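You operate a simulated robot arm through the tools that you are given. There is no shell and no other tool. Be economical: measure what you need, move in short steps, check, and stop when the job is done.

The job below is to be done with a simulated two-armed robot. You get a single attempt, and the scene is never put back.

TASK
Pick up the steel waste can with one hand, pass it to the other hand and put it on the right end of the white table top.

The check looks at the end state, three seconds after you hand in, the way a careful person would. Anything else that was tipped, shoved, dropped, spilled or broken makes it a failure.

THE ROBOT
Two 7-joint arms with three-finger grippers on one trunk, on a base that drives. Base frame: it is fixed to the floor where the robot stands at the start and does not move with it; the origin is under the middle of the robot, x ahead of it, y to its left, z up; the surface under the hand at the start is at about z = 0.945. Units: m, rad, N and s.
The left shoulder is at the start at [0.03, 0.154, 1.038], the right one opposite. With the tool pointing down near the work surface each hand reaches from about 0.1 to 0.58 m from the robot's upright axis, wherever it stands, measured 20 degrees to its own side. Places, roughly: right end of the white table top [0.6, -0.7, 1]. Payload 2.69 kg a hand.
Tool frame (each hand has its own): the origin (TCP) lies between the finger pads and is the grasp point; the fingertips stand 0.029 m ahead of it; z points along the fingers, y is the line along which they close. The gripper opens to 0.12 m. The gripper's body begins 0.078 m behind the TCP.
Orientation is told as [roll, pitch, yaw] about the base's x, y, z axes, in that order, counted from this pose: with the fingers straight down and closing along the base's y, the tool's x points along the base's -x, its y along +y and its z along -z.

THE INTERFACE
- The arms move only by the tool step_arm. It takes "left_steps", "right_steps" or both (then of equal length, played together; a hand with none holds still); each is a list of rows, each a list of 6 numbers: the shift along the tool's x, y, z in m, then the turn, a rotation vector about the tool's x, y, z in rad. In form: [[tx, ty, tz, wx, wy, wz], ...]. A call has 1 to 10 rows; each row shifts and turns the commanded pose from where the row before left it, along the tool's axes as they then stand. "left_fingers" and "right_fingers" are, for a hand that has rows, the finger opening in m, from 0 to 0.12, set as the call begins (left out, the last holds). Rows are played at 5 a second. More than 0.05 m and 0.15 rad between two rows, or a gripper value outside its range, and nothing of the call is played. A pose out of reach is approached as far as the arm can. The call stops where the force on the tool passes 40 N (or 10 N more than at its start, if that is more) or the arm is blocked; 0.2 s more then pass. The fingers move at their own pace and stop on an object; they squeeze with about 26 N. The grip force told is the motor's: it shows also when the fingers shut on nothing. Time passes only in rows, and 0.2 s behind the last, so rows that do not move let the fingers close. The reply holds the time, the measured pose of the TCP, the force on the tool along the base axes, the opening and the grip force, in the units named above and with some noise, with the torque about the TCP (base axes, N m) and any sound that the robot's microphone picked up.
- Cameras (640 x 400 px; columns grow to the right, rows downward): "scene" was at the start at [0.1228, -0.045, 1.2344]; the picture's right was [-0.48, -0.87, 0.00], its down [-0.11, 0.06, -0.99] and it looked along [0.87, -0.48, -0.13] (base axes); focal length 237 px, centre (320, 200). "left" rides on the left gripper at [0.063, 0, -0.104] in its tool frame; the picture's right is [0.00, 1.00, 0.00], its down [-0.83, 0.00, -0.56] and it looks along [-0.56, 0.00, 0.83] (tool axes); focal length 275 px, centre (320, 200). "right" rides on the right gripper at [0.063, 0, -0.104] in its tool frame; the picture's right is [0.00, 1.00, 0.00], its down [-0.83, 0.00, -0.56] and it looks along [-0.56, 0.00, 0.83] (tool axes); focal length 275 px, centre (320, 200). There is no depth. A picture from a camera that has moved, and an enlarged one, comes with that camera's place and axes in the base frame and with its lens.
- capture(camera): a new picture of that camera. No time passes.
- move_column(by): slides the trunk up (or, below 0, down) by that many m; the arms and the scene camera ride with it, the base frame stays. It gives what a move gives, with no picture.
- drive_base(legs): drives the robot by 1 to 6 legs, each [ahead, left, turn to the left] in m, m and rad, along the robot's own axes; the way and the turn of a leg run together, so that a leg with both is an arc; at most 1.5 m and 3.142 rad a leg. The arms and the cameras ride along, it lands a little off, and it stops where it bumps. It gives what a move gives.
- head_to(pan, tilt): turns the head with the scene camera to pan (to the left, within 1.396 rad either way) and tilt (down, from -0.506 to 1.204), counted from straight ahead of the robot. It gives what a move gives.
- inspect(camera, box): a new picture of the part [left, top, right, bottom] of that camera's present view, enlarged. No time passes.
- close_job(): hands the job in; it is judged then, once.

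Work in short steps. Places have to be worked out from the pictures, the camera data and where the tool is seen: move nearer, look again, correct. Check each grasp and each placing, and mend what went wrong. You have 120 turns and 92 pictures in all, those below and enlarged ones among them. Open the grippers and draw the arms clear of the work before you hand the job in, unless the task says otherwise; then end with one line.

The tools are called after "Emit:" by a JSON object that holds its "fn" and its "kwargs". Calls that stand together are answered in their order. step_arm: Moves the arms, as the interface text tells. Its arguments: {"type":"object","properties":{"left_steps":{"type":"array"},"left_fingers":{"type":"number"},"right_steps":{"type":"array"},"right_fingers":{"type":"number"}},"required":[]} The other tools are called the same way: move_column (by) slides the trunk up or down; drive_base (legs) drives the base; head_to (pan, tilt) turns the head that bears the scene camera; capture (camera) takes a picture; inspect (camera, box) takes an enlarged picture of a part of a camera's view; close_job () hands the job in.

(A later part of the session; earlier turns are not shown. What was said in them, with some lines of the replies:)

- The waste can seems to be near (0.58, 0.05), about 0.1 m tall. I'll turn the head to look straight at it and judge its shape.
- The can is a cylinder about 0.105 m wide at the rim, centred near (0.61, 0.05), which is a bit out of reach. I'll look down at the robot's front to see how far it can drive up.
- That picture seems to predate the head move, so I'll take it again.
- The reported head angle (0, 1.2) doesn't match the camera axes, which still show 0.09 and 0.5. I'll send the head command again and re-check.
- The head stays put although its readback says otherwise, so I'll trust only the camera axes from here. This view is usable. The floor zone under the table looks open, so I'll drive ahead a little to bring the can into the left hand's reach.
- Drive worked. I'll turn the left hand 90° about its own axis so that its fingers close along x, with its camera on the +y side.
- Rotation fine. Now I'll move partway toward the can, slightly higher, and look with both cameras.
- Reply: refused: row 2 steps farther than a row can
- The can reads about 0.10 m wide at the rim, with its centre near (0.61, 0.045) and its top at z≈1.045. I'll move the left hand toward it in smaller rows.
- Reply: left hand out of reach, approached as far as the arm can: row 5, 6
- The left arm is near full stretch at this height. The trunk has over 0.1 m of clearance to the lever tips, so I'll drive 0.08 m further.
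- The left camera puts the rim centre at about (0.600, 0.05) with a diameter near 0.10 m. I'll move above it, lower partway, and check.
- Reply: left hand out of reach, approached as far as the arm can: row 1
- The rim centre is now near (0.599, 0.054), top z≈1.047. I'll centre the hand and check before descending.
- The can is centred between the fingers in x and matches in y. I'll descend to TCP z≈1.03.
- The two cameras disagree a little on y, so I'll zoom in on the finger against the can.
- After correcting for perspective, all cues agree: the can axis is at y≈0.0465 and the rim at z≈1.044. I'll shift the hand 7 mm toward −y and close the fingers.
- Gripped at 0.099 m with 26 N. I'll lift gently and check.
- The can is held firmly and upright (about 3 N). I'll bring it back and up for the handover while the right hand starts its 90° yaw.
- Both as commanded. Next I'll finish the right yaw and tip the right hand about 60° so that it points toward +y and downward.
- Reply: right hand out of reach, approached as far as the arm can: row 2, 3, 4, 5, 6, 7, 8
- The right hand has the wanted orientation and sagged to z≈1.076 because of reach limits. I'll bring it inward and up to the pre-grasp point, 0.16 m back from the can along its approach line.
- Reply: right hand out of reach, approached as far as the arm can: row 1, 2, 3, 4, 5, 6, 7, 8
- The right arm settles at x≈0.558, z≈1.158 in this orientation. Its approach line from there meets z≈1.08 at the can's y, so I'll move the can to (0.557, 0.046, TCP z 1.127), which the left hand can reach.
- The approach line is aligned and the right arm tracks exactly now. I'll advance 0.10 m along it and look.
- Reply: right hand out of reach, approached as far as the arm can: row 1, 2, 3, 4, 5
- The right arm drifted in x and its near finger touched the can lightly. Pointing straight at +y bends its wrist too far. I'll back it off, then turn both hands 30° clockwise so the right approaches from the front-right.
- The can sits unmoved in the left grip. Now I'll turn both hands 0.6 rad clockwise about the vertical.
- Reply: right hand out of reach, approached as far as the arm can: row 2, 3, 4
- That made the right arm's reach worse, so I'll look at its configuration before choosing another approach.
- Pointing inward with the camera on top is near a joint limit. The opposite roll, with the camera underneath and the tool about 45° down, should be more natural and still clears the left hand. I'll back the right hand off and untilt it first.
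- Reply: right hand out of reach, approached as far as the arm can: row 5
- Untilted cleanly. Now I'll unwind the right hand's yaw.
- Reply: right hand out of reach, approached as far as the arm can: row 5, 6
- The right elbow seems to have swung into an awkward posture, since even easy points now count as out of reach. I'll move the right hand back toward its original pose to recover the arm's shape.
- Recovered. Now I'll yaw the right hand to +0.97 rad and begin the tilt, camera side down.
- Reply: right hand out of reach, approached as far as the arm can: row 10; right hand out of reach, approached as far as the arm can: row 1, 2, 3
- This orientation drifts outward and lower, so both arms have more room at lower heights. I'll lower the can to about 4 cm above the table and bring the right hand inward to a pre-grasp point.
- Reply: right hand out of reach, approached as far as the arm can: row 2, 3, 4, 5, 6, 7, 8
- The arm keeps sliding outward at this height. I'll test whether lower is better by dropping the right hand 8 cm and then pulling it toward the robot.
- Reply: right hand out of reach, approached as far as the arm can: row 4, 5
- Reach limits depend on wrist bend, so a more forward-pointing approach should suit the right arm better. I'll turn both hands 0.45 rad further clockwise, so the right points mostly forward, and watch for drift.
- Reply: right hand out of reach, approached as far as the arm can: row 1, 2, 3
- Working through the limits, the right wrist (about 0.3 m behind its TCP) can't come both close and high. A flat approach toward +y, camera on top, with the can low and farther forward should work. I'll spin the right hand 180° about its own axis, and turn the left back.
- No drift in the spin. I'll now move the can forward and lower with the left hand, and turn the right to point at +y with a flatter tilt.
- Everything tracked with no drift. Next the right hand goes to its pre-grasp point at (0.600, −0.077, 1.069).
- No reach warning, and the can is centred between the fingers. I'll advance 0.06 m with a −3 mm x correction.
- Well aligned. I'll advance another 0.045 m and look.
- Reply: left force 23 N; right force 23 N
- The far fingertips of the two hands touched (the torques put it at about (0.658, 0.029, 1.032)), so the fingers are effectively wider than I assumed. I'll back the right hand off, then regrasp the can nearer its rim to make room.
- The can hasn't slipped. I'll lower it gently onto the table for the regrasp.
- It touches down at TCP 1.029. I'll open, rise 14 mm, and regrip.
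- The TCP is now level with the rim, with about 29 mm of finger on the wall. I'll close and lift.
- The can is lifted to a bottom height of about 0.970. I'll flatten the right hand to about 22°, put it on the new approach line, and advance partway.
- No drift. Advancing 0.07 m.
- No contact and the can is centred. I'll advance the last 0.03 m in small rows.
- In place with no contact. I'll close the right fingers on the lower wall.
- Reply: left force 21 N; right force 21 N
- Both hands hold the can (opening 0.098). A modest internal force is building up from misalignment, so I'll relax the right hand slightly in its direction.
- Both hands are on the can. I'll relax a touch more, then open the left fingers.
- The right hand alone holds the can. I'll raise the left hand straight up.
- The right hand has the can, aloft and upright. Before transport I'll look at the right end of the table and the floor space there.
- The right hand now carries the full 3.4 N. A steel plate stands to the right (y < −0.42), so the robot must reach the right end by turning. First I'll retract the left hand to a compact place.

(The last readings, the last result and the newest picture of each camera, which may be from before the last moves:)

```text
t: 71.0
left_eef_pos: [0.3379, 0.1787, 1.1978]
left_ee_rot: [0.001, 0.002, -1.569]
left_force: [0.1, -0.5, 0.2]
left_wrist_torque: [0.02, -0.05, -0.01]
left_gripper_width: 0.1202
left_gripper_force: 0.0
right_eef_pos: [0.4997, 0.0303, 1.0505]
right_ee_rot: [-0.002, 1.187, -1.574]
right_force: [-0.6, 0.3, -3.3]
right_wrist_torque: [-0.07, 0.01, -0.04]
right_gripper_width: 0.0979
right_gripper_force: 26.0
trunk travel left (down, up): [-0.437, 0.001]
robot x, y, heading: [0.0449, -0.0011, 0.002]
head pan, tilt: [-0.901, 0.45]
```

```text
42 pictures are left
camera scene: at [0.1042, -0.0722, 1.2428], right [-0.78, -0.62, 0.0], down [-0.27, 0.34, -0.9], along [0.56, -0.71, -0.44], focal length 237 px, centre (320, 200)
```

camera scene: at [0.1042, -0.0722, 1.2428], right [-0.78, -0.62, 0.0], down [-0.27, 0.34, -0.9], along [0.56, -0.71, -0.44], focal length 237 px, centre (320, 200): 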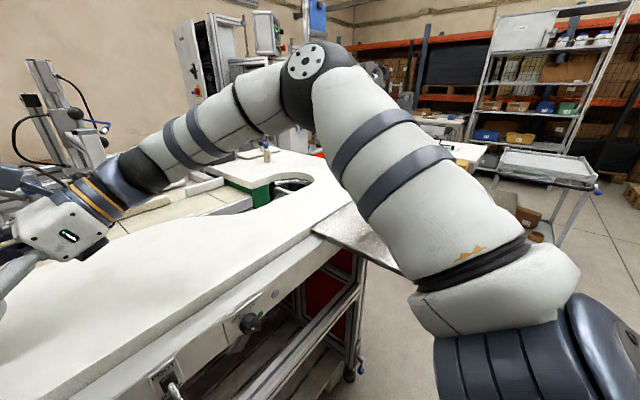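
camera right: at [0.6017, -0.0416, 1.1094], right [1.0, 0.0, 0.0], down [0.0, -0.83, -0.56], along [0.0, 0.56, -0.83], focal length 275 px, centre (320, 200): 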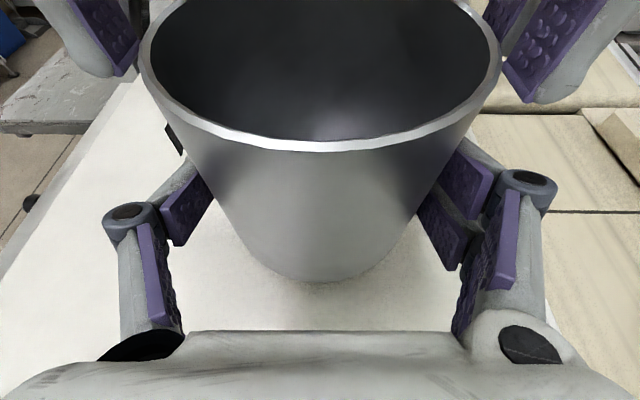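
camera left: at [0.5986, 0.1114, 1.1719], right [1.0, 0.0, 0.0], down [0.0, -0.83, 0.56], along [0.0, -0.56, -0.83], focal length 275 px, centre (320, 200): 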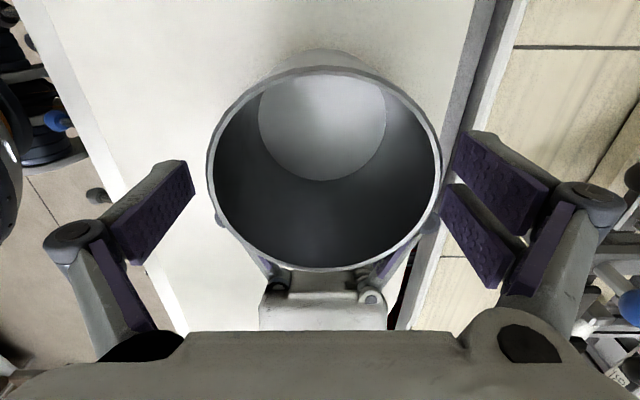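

There's a plate edge along y≈−0.41 from x≈0.39 toward the robot's side. I'll turn the robot in place by −0.9 rad in two legs, which sweeps the can above the table.

Emit:
{"fn": "drive_base", "kwargs": {"legs": [[0, 0, -0.45], [0, 0, -0.45]]}}

Emit:
{"fn": "head_to", "kwargs": {"pan": 0.1, "tilt": 0.55}}

Emit:
{"fn": "step_arm", "kwargs": {"right_steps": [[0, 0, 0, 0, 0, 0]]}}

Emit:
{"fn": "capture", "kwargs": {"camera": "scene"}}

```text
t: 74.0
left_eef_pos: [0.3678, -0.1183, 1.1986]
left_ee_rot: [0.0, 0.0, -2.468]
left_force: [0.1, 0.4, 0.1]
left_wrist_torque: [0.0, 0.06, -0.01]
left_gripper_width: 0.1201
left_gripper_force: 0.0
right_eef_pos: [0.353, -0.3355, 1.0499]
right_ee_rot: [-0.001, 1.188, -2.474]
right_force: [-0.7, 0.6, -3.6]
right_wrist_torque: [-0.02, 0.03, 0.01]
right_gripper_width: 0.0979
right_gripper_force: 26.3
trunk travel left (down, up): [-0.437, 0.001]
robot x, y, heading: [0.0441, 0.0014, -0.9]
head pan, tilt: [-0.901, 0.45]
```

```text
t: 75.3
left_eef_pos: [0.3674, -0.1182, 1.1989]
left_ee_rot: [-0.001, 0.0, -2.469]
left_force: [0.2, 0.4, 0.8]
left_wrist_torque: [0.0, 0.04, -0.04]
left_gripper_width: 0.1201
left_gripper_force: 0.2
right_eef_pos: [0.3528, -0.3341, 1.0503]
right_ee_rot: [-0.001, 1.188, -2.475]
right_force: [0.4, 0.6, -3.2]
right_wrist_torque: [-0.07, 0.02, 0.01]
right_gripper_width: 0.0975
right_gripper_force: 26.3
trunk travel left (down, up): [-0.437, 0.001]
robot x, y, heading: [0.0532, -0.001, -0.902]
head pan, tilt: [0.099, 0.55]
```

```text
t: 75.7
left_eef_pos: [0.3682, -0.1171, 1.1974]
left_ee_rot: [0.001, 0.0, -2.467]
left_force: [-0.6, 0.9, -0.2]
left_wrist_torque: [-0.01, 0.03, 0.0]
left_gripper_width: 0.1201
left_gripper_force: 0.0
right_eef_pos: [0.3531, -0.3349, 1.0507]
right_ee_rot: [-0.002, 1.188, -2.476]
right_force: [0.2, -0.1, -4.0]
right_wrist_torque: [-0.05, 0.07, 0.0]
right_gripper_width: 0.0978
right_gripper_force: 25.7
trunk travel left (down, up): [-0.437, 0.001]
robot x, y, heading: [0.0479, 0.0007, -0.898]
head pan, tilt: [0.099, 0.55]
```

```text
41 pictures are left
camera scene: at [0.1092, -0.0665, 1.2338], right [-0.72, -0.7, 0.0], down [-0.36, 0.38, -0.85], along [0.59, -0.61, -0.52], focal length 237 px, centre (320, 200)
```

scene: 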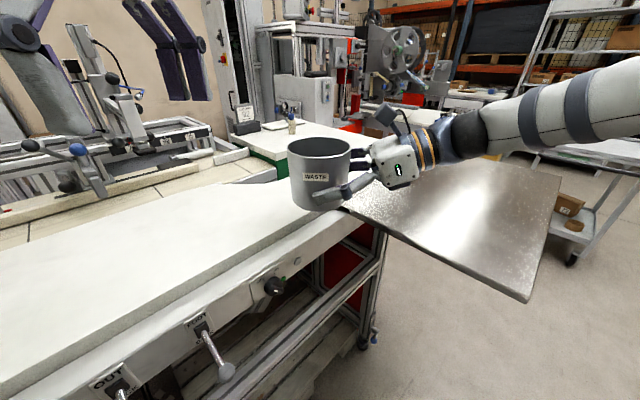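

The plate is a slab spanning about x 0.04–0.40 and y −0.41 to −0.93. I'll drive ahead diagonally by 0.125 m toward the target, keeping clear of both the plate and the levers.

Emit:
{"fn": "drive_base", "kwargs": {"legs": [[0.125, -0.035, -0.035]]}}

Emit:
{"fn": "capture", "kwargs": {"camera": "scene"}}

Emit:
{"fn": "capture", "kwargs": {"camera": "left"}}

```text
t: 77.0
left_eef_pos: [0.4114, -0.2513, 1.1983]
left_ee_rot: [0.0, 0.0, -2.504]
left_force: [0.3, 0.1, -0.1]
left_wrist_torque: [0.04, -0.01, 0.05]
left_gripper_width: 0.1197
left_gripper_force: 0.1
right_eef_pos: [0.3892, -0.4679, 1.0511]
right_ee_rot: [-0.003, 1.187, -2.509]
right_force: [1.0, -1.2, -4.0]
right_wrist_torque: [0.0, -0.01, 0.03]
right_gripper_width: 0.0977
right_gripper_force: 25.9
trunk travel left (down, up): [-0.437, 0.001]
robot x, y, heading: [0.097, -0.1217, -0.94]
head pan, tilt: [0.099, 0.55]
```

```text
40 pictures are left
camera scene: at [0.155, -0.191, 1.2338], right [-0.74, -0.67, 0.0], down [-0.35, 0.39, -0.85], along [0.57, -0.63, -0.52], focal length 237 px, centre (320, 200)
```

scene: 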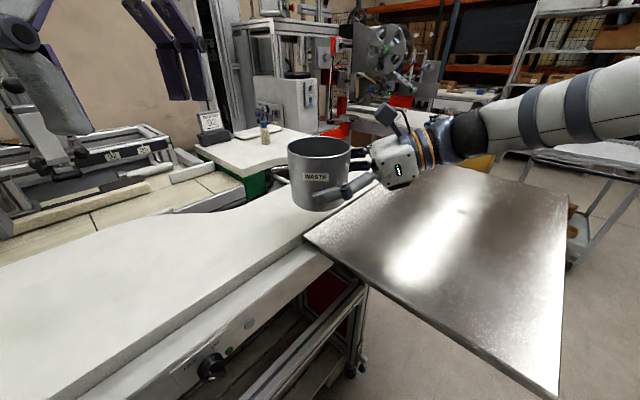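

```text
39 pictures are left
camera left: at [0.4609, -0.2134, 1.303], right [0.59, -0.81, 0.0], down [-0.67, -0.49, 0.56], along [-0.45, -0.33, -0.83], focal length 275 px, centre (320, 200)
```

left: 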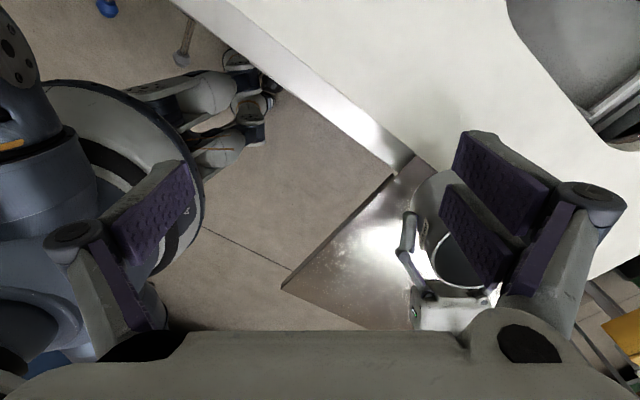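

Clearances look good. The hole's front edge is at x≈0.58 for y −0.36 to −0.65 and the white right end is at y≈−0.88, so I'll aim for about (0.54, −0.74). I'll move outward while turning the hand forward, in two parts.

Emit:
{"fn": "step_arm", "kwargs": {"right_steps": [[-0.0023, 0.0371, -0.0056, 0, 0, 0], [-0.0023, 0.0371, -0.0056, 0, 0, 0], [-0.0023, 0.0371, -0.0056, -0.139, 0, 0.056], [-0.0002, 0.0376, -0.0004, -0.139, 0, 0.056]]}}

```text
t: 78.0
left_eef_pos: [0.4116, -0.2521, 1.1995]
left_ee_rot: [0.003, 0.001, -2.505]
left_force: [0.4, -0.9, 0.7]
left_wrist_torque: [0.02, -0.03, -0.02]
left_gripper_width: 0.1201
left_gripper_force: 0.1
right_eef_pos: [0.4571, -0.6013, 1.0482]
right_ee_rot: [-0.004, 1.187, -2.811]
right_force: [-0.5, -0.4, -3.1]
right_wrist_torque: [0.0, 0.04, 0.02]
right_gripper_width: 0.0975
right_gripper_force: 26.5
trunk travel left (down, up): [-0.437, 0.001]
robot x, y, heading: [0.0941, -0.1236, -0.936]
head pan, tilt: [0.099, 0.55]
```

Tracking exactly with no reach warnings. Second half now.

Emit:
{"fn": "step_arm", "kwargs": {"right_steps": [[0.002, 0.0372, 0.0049, -0.139, 0, 0.056], [0.004, 0.036, 0.01, -0.139, 0, 0.056], [0.006, 0.034, 0.0148, -0.139, 0, 0.056], [0.0078, 0.0313, 0.0194, -0.139, 0, 0.056]]}}

Emit:
{"fn": "capture", "kwargs": {"camera": "scene"}}

Emit:
{"fn": "capture", "kwargs": {"camera": "right"}}

```text
t: 79.0
left_eef_pos: [0.4113, -0.2503, 1.1989]
left_ee_rot: [0.002, 0.0, -2.504]
left_force: [-0.7, -0.8, 0.5]
left_wrist_torque: [-0.08, -0.03, 0.03]
left_gripper_width: 0.1201
left_gripper_force: 0.1
right_eef_pos: [0.5187, -0.678, 1.0322]
right_ee_rot: [-0.003, 1.189, 2.878]
right_force: [0.2, 0.1, -3.5]
right_wrist_torque: [0.02, 0.04, -0.01]
right_gripper_width: 0.0981
right_gripper_force: 26.1
right hand out of reach, approached as far as the arm can: row 3, 4
trunk travel left (down, up): [-0.437, 0.001]
robot x, y, heading: [0.0966, -0.1189, -0.939]
head pan, tilt: [0.099, 0.55]
```

```text
38 pictures are left
camera scene: at [0.1553, -0.1899, 1.2338], right [-0.74, -0.67, 0.0], down [-0.35, 0.39, -0.85], along [0.57, -0.63, -0.52], focal length 237 px, centre (320, 200)
```

scene: 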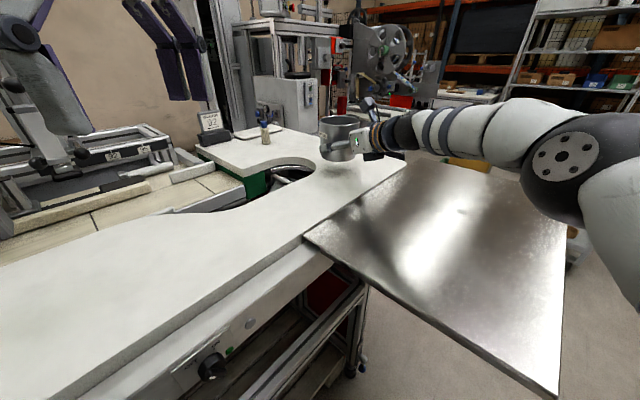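

```text
37 pictures are left
camera right: at [0.4485, -0.6581, 1.1296], right [-0.26, -0.97, 0.0], down [-0.8, 0.21, -0.56], along [0.54, -0.15, -0.83], focal length 275 px, centre (320, 200)
```

right: 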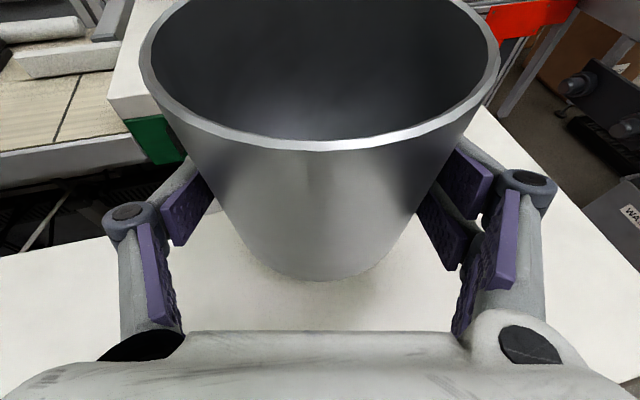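

The can is now over the right end, with its axis near (0.533, −0.682) and its bottom at about 0.99. To get more margin from the hole I'll nudge the base slightly forward and clockwise, which should put it near (0.517, −0.73).

Emit:
{"fn": "drive_base", "kwargs": {"legs": [[0.03, 0, -0.06]]}}

Emit:
{"fn": "capture", "kwargs": {"camera": "right"}}

Emit:
{"fn": "capture", "kwargs": {"camera": "scene"}}

```text
t: 79.8
left_eef_pos: [0.4211, -0.2946, 1.198]
left_ee_rot: [0.0, 0.0, -2.564]
left_force: [0.5, -0.5, -0.9]
left_wrist_torque: [0.04, 0.02, 0.01]
left_gripper_width: 0.1198
left_gripper_force: 0.0
right_eef_pos: [0.502, -0.7272, 1.0322]
right_ee_rot: [-0.001, 1.191, 2.822]
right_force: [-0.4, -0.1, -4.6]
right_wrist_torque: [0.0, 0.03, 0.02]
right_gripper_width: 0.0979
right_gripper_force: 26.4
trunk travel left (down, up): [-0.437, 0.001]
robot x, y, heading: [0.1094, -0.1469, -0.994]
head pan, tilt: [0.099, 0.55]
```

```text
36 pictures are left
camera right: at [0.4331, -0.7033, 1.1299], right [-0.31, -0.95, 0.0], down [-0.79, 0.25, -0.56], along [0.54, -0.18, -0.83], focal length 275 px, centre (320, 200)
```

right: 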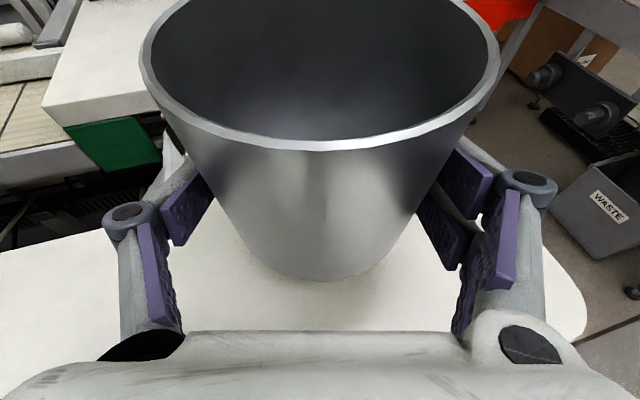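

```text
35 pictures are left
camera scene: at [0.1681, -0.2192, 1.2339], right [-0.78, -0.62, 0.0], down [-0.33, 0.41, -0.85], along [0.53, -0.67, -0.52], focal length 237 px, centre (320, 200)
```

scene: 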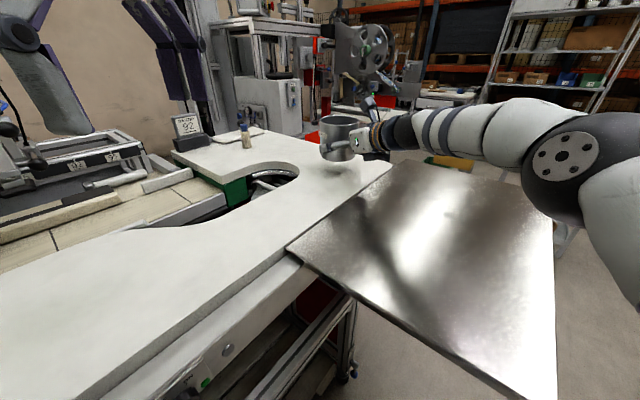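

The can stands over white table with clear margin to the hole and edges. I'll lower it 4 cm in steps.

Emit:
{"fn": "step_arm", "kwargs": {"right_steps": [[-0.0093, 0, 0.0037, 0, 0, 0], [-0.0093, 0, 0.0037, 0, 0, 0], [-0.0093, 0, 0.0037, 0, 0, 0], [-0.0074, 0, 0.003, 0, 0, 0], [0, 0, 0, 0, 0, 0]]}}

Emit:
{"fn": "capture", "kwargs": {"camera": "right"}}

Emit:
{"fn": "inspect", "kwargs": {"camera": "scene", "box": [240, 90, 440, 215]}}

```text
t: 81.0
left_eef_pos: [0.4208, -0.2941, 1.1973]
left_ee_rot: [0.0, -0.001, -2.563]
left_force: [0.6, -0.2, 0.4]
left_wrist_torque: [0.01, 0.0, 0.0]
left_gripper_width: 0.1202
left_gripper_force: 0.1
right_eef_pos: [0.5013, -0.7262, 0.9939]
right_ee_rot: [-0.001, 1.19, 2.824]
right_force: [-0.6, -0.5, -3.1]
right_wrist_torque: [-0.01, 0.05, 0.0]
right_gripper_width: 0.0978
right_gripper_force: 25.8
trunk travel left (down, up): [-0.437, 0.001]
robot x, y, heading: [0.1105, -0.1445, -0.999]
head pan, tilt: [0.099, 0.55]
```

```text
34 pictures are left
camera right: at [0.4327, -0.7022, 1.0916], right [-0.31, -0.95, 0.0], down [-0.79, 0.25, -0.56], along [0.54, -0.18, -0.83], focal length 275 px, centre (320, 200)
```

right: 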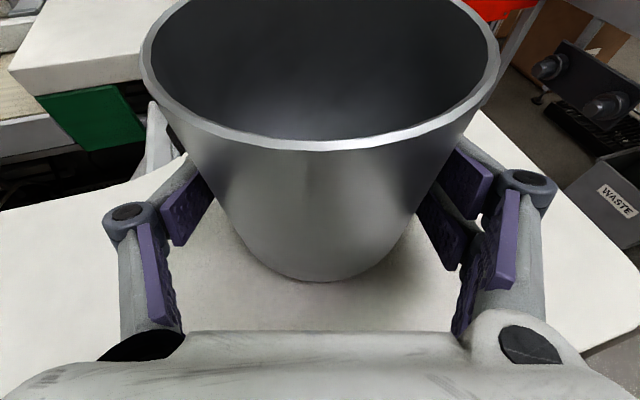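

```text
3.20 times, centred on (340, 152) of scene
camera zoom: at [0.1679, -0.2187, 1.2338], right [-0.78, -0.62, 0.0], down [-0.33, 0.41, -0.85], along [0.53, -0.67, -0.52], focal length 758 px, centre (256, 352)
```

zoom: 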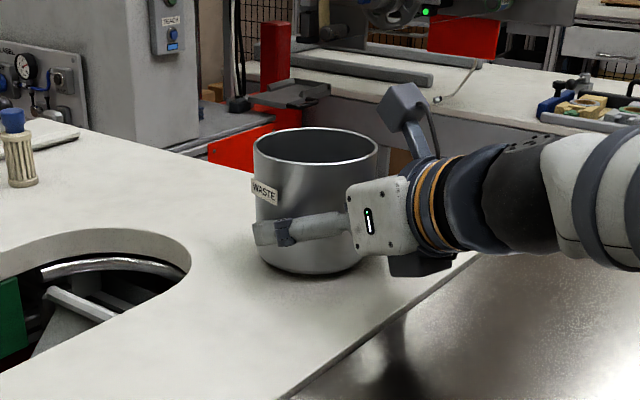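

Everything is upright and clear. I'll lower the last ~9 mm in small steps, watching the force.

Emit:
{"fn": "step_arm", "kwargs": {"right_steps": [[-0.0028, 0, 0.0011, 0, 0, 0], [-0.0028, 0, 0.0011, 0, 0, 0], [0, 0, 0, 0, 0, 0]]}}

```text
t: 81.8
left_eef_pos: [0.4202, -0.294, 1.1985]
left_ee_rot: [-0.001, 0.0, -2.564]
left_force: [0.5, 0.8, 0.5]
left_wrist_torque: [0.01, 0.0, 0.0]
left_gripper_width: 0.1202
left_gripper_force: 0.1
right_eef_pos: [0.5021, -0.7264, 0.9859]
right_ee_rot: [-0.004, 1.188, 2.823]
right_force: [0.4, -0.6, -3.4]
right_wrist_torque: [0.07, 0.04, -0.04]
right_gripper_width: 0.0977
right_gripper_force: 25.6
trunk travel left (down, up): [-0.437, 0.001]
robot x, y, heading: [0.1075, -0.1464, -0.995]
head pan, tilt: [0.099, 0.55]
```

Emit:
{"fn": "step_arm", "kwargs": {"right_steps": [[-0.0014, 0, 0.0006, 0, 0, 0], [0, 0, 0, 0, 0, 0]]}}

```text
t: 82.4
left_eef_pos: [0.4205, -0.2938, 1.1987]
left_ee_rot: [0.002, 0.0, -2.564]
left_force: [0.2, 0.1, 0.2]
left_wrist_torque: [-0.01, -0.01, 0.01]
left_gripper_width: 0.1203
left_gripper_force: 0.2
right_eef_pos: [0.5017, -0.726, 0.988]
right_ee_rot: [-0.001, 1.191, 2.823]
right_force: [0.7, 0.9, 3.0]
right_wrist_torque: [0.26, 0.01, -0.02]
right_gripper_width: 0.0978
right_gripper_force: 26.1
trunk travel left (down, up): [-0.437, 0.001]
robot x, y, heading: [0.1111, -0.148, -0.996]
head pan, tilt: [0.099, 0.55]
```

The table is taking the load (+3 N). One more 0.7 mm, then I'll open the fingers.

Emit:
{"fn": "step_arm", "kwargs": {"right_steps": [[-0.0007, 0, 0.0003, 0, 0, 0], [0, 0, 0, 0, 0, 0]]}}

Emit:
{"fn": "step_arm", "kwargs": {"right_steps": [[0, 0, 0, 0, 0, 0], [0, 0, 0, 0, 0, 0], [0, 0, 0, 0, 0, 0]], "right_fingers": 0.12}}

Emit:
{"fn": "capture", "kwargs": {"camera": "right"}}

Emit:
{"fn": "inspect", "kwargs": {"camera": "scene", "box": [240, 90, 440, 215]}}

```text
t: 83.0
left_eef_pos: [0.4189, -0.2929, 1.1996]
left_ee_rot: [0.001, 0.0, -2.564]
left_force: [0.0, -0.4, 0.0]
left_wrist_torque: [-0.02, 0.01, 0.03]
left_gripper_width: 0.12
left_gripper_force: 0.1
right_eef_pos: [0.5019, -0.7264, 0.987]
right_ee_rot: [-0.001, 1.192, 2.824]
right_force: [2.7, 0.2, 6.7]
right_wrist_torque: [0.42, -0.06, -0.05]
right_gripper_width: 0.0977
right_gripper_force: 25.6
trunk travel left (down, up): [-0.437, 0.001]
robot x, y, heading: [0.1133, -0.1435, -0.998]
head pan, tilt: [0.099, 0.55]
```

```text
t: 83.8
left_eef_pos: [0.421, -0.2937, 1.199]
left_ee_rot: [0.001, 0.002, -2.564]
left_force: [0.7, -0.7, -0.3]
left_wrist_torque: [0.0, 0.01, -0.02]
left_gripper_width: 0.1201
left_gripper_force: 0.1
right_eef_pos: [0.5009, -0.7265, 0.9854]
right_ee_rot: [-0.002, 1.189, 2.823]
right_force: [-0.5, -0.4, 0.4]
right_wrist_torque: [0.02, 0.02, -0.02]
right_gripper_width: 0.1198
right_gripper_force: 0.2
trunk travel left (down, up): [-0.437, 0.001]
robot x, y, heading: [0.1141, -0.1461, -0.997]
head pan, tilt: [0.099, 0.55]
```

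```text
32 pictures are left
camera right: at [0.4325, -0.703, 1.0829], right [-0.31, -0.95, 0.0], down [-0.79, 0.25, -0.56], along [0.54, -0.18, -0.83], focal length 275 px, centre (320, 200)
```

right: 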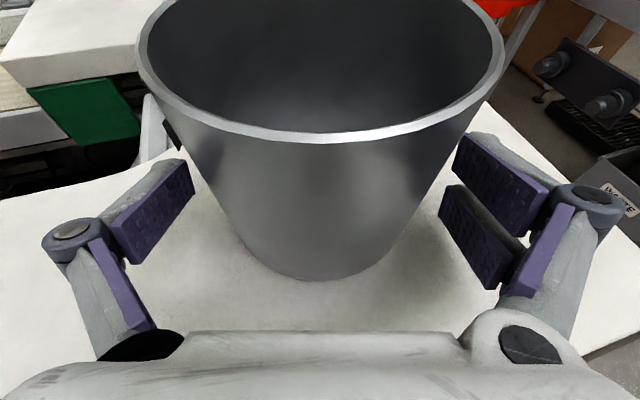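

```text
3.20 times, centred on (340, 152) of scene
camera zoom: at [0.1677, -0.2186, 1.2338], right [-0.78, -0.62, 0.0], down [-0.33, 0.41, -0.85], along [0.53, -0.67, -0.52], focal length 758 px, centre (256, 352)
```

zoom: 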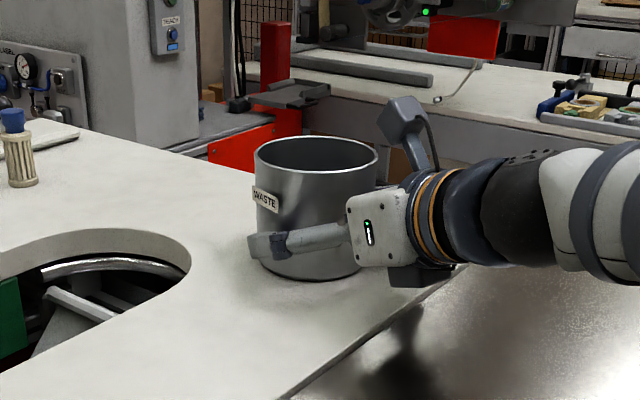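

Released, and the can stands alone. I'll withdraw by driving the base straight back along the finger direction, so arm limits can't cause a sideways drift.

Emit:
{"fn": "drive_base", "kwargs": {"legs": [[-0.078, -0.063, 0]]}}

Emit:
{"fn": "capture", "kwargs": {"camera": "right"}}

Emit:
{"fn": "inspect", "kwargs": {"camera": "scene", "box": [240, 90, 440, 215]}}

```text
t: 85.0
left_eef_pos: [0.3244, -0.2627, 1.1994]
left_ee_rot: [0.002, 0.001, -2.563]
left_force: [-0.2, 0.2, -0.1]
left_wrist_torque: [-0.02, -0.07, 0.0]
left_gripper_width: 0.1197
left_gripper_force: 0.1
right_eef_pos: [0.4055, -0.6946, 0.985]
right_ee_rot: [-0.004, 1.191, 2.823]
right_force: [-0.3, 0.2, -0.4]
right_wrist_torque: [0.0, 0.0, -0.03]
right_gripper_width: 0.12
right_gripper_force: 0.0
trunk travel left (down, up): [-0.437, 0.001]
robot x, y, heading: [0.0165, -0.1159, -0.996]
head pan, tilt: [0.099, 0.55]
```

```text
30 pictures are left
camera right: at [0.3363, -0.6708, 1.083], right [-0.31, -0.95, 0.0], down [-0.79, 0.25, -0.56], along [0.54, -0.18, -0.83], focal length 275 px, centre (320, 200)
```

right: 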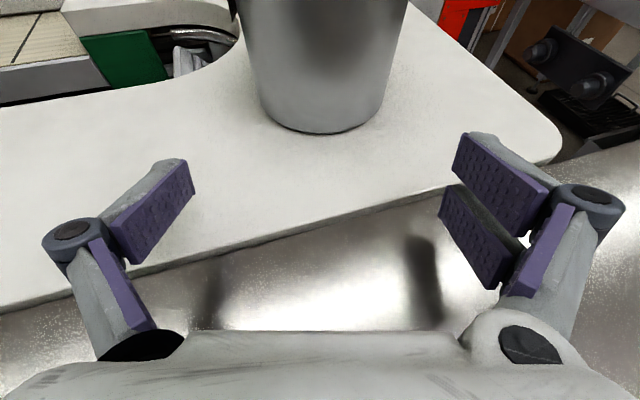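

```text
3.20 times, centred on (340, 152) of scene
camera zoom: at [0.0709, -0.1867, 1.2338], right [-0.78, -0.63, 0.0], down [-0.33, 0.41, -0.85], along [0.53, -0.67, -0.52], focal length 758 px, centre (256, 352)
```

zoom: 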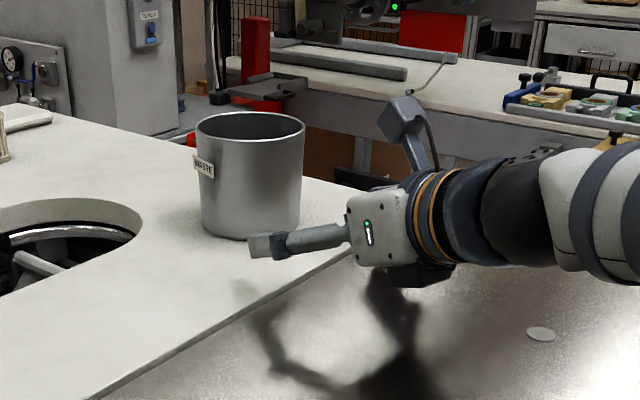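

The can stands free on the right end. I'll lift the right hand clear and take a last look, including at a pale spot on the plate.

Emit:
{"fn": "step_arm", "kwargs": {"right_steps": [[0.0185, 0, -0.0175, 0, 0, 0], [0.0185, 0, -0.0175, 0, 0, 0], [0.0185, 0, -0.0175, 0, 0, 0], [0, 0, 0, 0, 0, 0]]}}

Emit:
{"fn": "capture", "kwargs": {"camera": "scene"}}

Emit:
{"fn": "inspect", "kwargs": {"camera": "scene", "box": [240, 90, 480, 240]}}

```text
t: 86.0
left_eef_pos: [0.325, -0.2626, 1.1984]
left_ee_rot: [0.0, -0.001, -2.565]
left_force: [0.0, -0.2, -0.2]
left_wrist_torque: [-0.01, -0.01, -0.02]
left_gripper_width: 0.1199
left_gripper_force: 0.1
right_eef_pos: [0.381, -0.687, 1.0553]
right_ee_rot: [-0.005, 1.188, 2.823]
right_force: [-0.1, 0.6, 0.0]
right_wrist_torque: [-0.02, 0.02, -0.03]
right_gripper_width: 0.12
right_gripper_force: 0.0
trunk travel left (down, up): [-0.437, 0.001]
robot x, y, heading: [0.0145, -0.1141, -0.993]
head pan, tilt: [0.099, 0.55]
```

```text
28 pictures are left
camera scene: at [0.0718, -0.1871, 1.2338], right [-0.78, -0.63, 0.0], down [-0.33, 0.41, -0.85], along [0.53, -0.67, -0.52], focal length 237 px, centre (320, 200)
```

scene: 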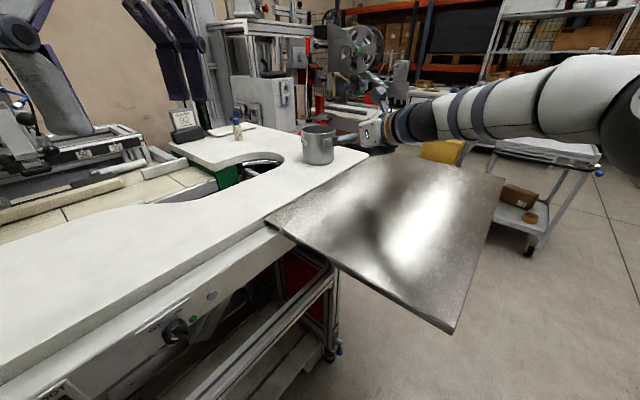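

```text
2.67 times, centred on (360, 165) of scene
camera zoom: at [0.0718, -0.1871, 1.2338], right [-0.78, -0.63, 0.0], down [-0.33, 0.41, -0.85], along [0.53, -0.67, -0.52], focal length 632 px, centre (213, 293)
```

zoom: 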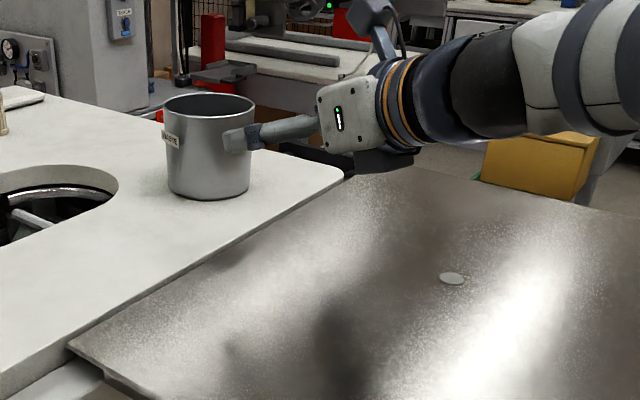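

The can stands upright, clear of the hole and the edge, and nothing else has moved. I'll back off a little more to leave ample clearance.

Emit:
{"fn": "drive_base", "kwargs": {"legs": [[-0.06, 0, 0]]}}

Emit:
{"fn": "capture", "kwargs": {"camera": "scene"}}

```text
t: 86.9
left_eef_pos: [0.2904, -0.2115, 1.1987]
left_ee_rot: [0.001, 0.0, -2.564]
left_force: [-0.3, 0.0, 0.1]
left_wrist_torque: [-0.02, 0.01, 0.01]
left_gripper_width: 0.12
left_gripper_force: 0.0
right_eef_pos: [0.3471, -0.6357, 1.0558]
right_ee_rot: [-0.003, 1.189, 2.824]
right_force: [0.0, 1.1, -0.1]
right_wrist_torque: [0.0, -0.02, -0.01]
right_gripper_width: 0.1197
right_gripper_force: 0.1
trunk travel left (down, up): [-0.437, 0.001]
robot x, y, heading: [-0.0176, -0.0624, -0.999]
head pan, tilt: [0.099, 0.55]
```

```text
26 pictures are left
camera scene: at [0.0388, -0.1364, 1.2338], right [-0.78, -0.63, 0.0], down [-0.33, 0.41, -0.85], along [0.53, -0.67, -0.52], focal length 237 px, centre (320, 200)
```

scene: 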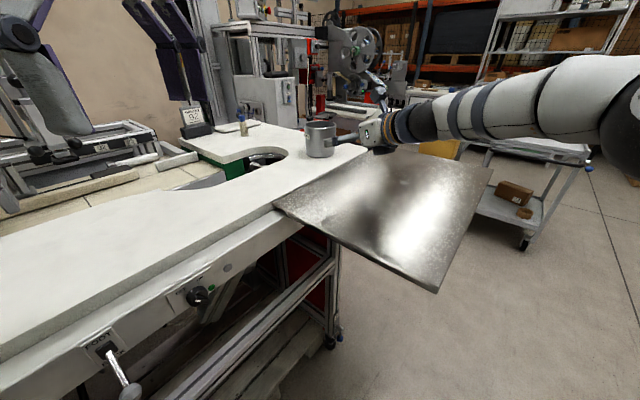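

The can is standing on the right end, both grippers are open and clear, so I'm handing in.

Emit:
{"fn": "close_job", "kwargs": {}}

```text
The job is handed in.
```

The left hand picked up the waste can and passed it in the air to the right hand, which set it upright on the right end of the white table top near (0.52, −0.73).
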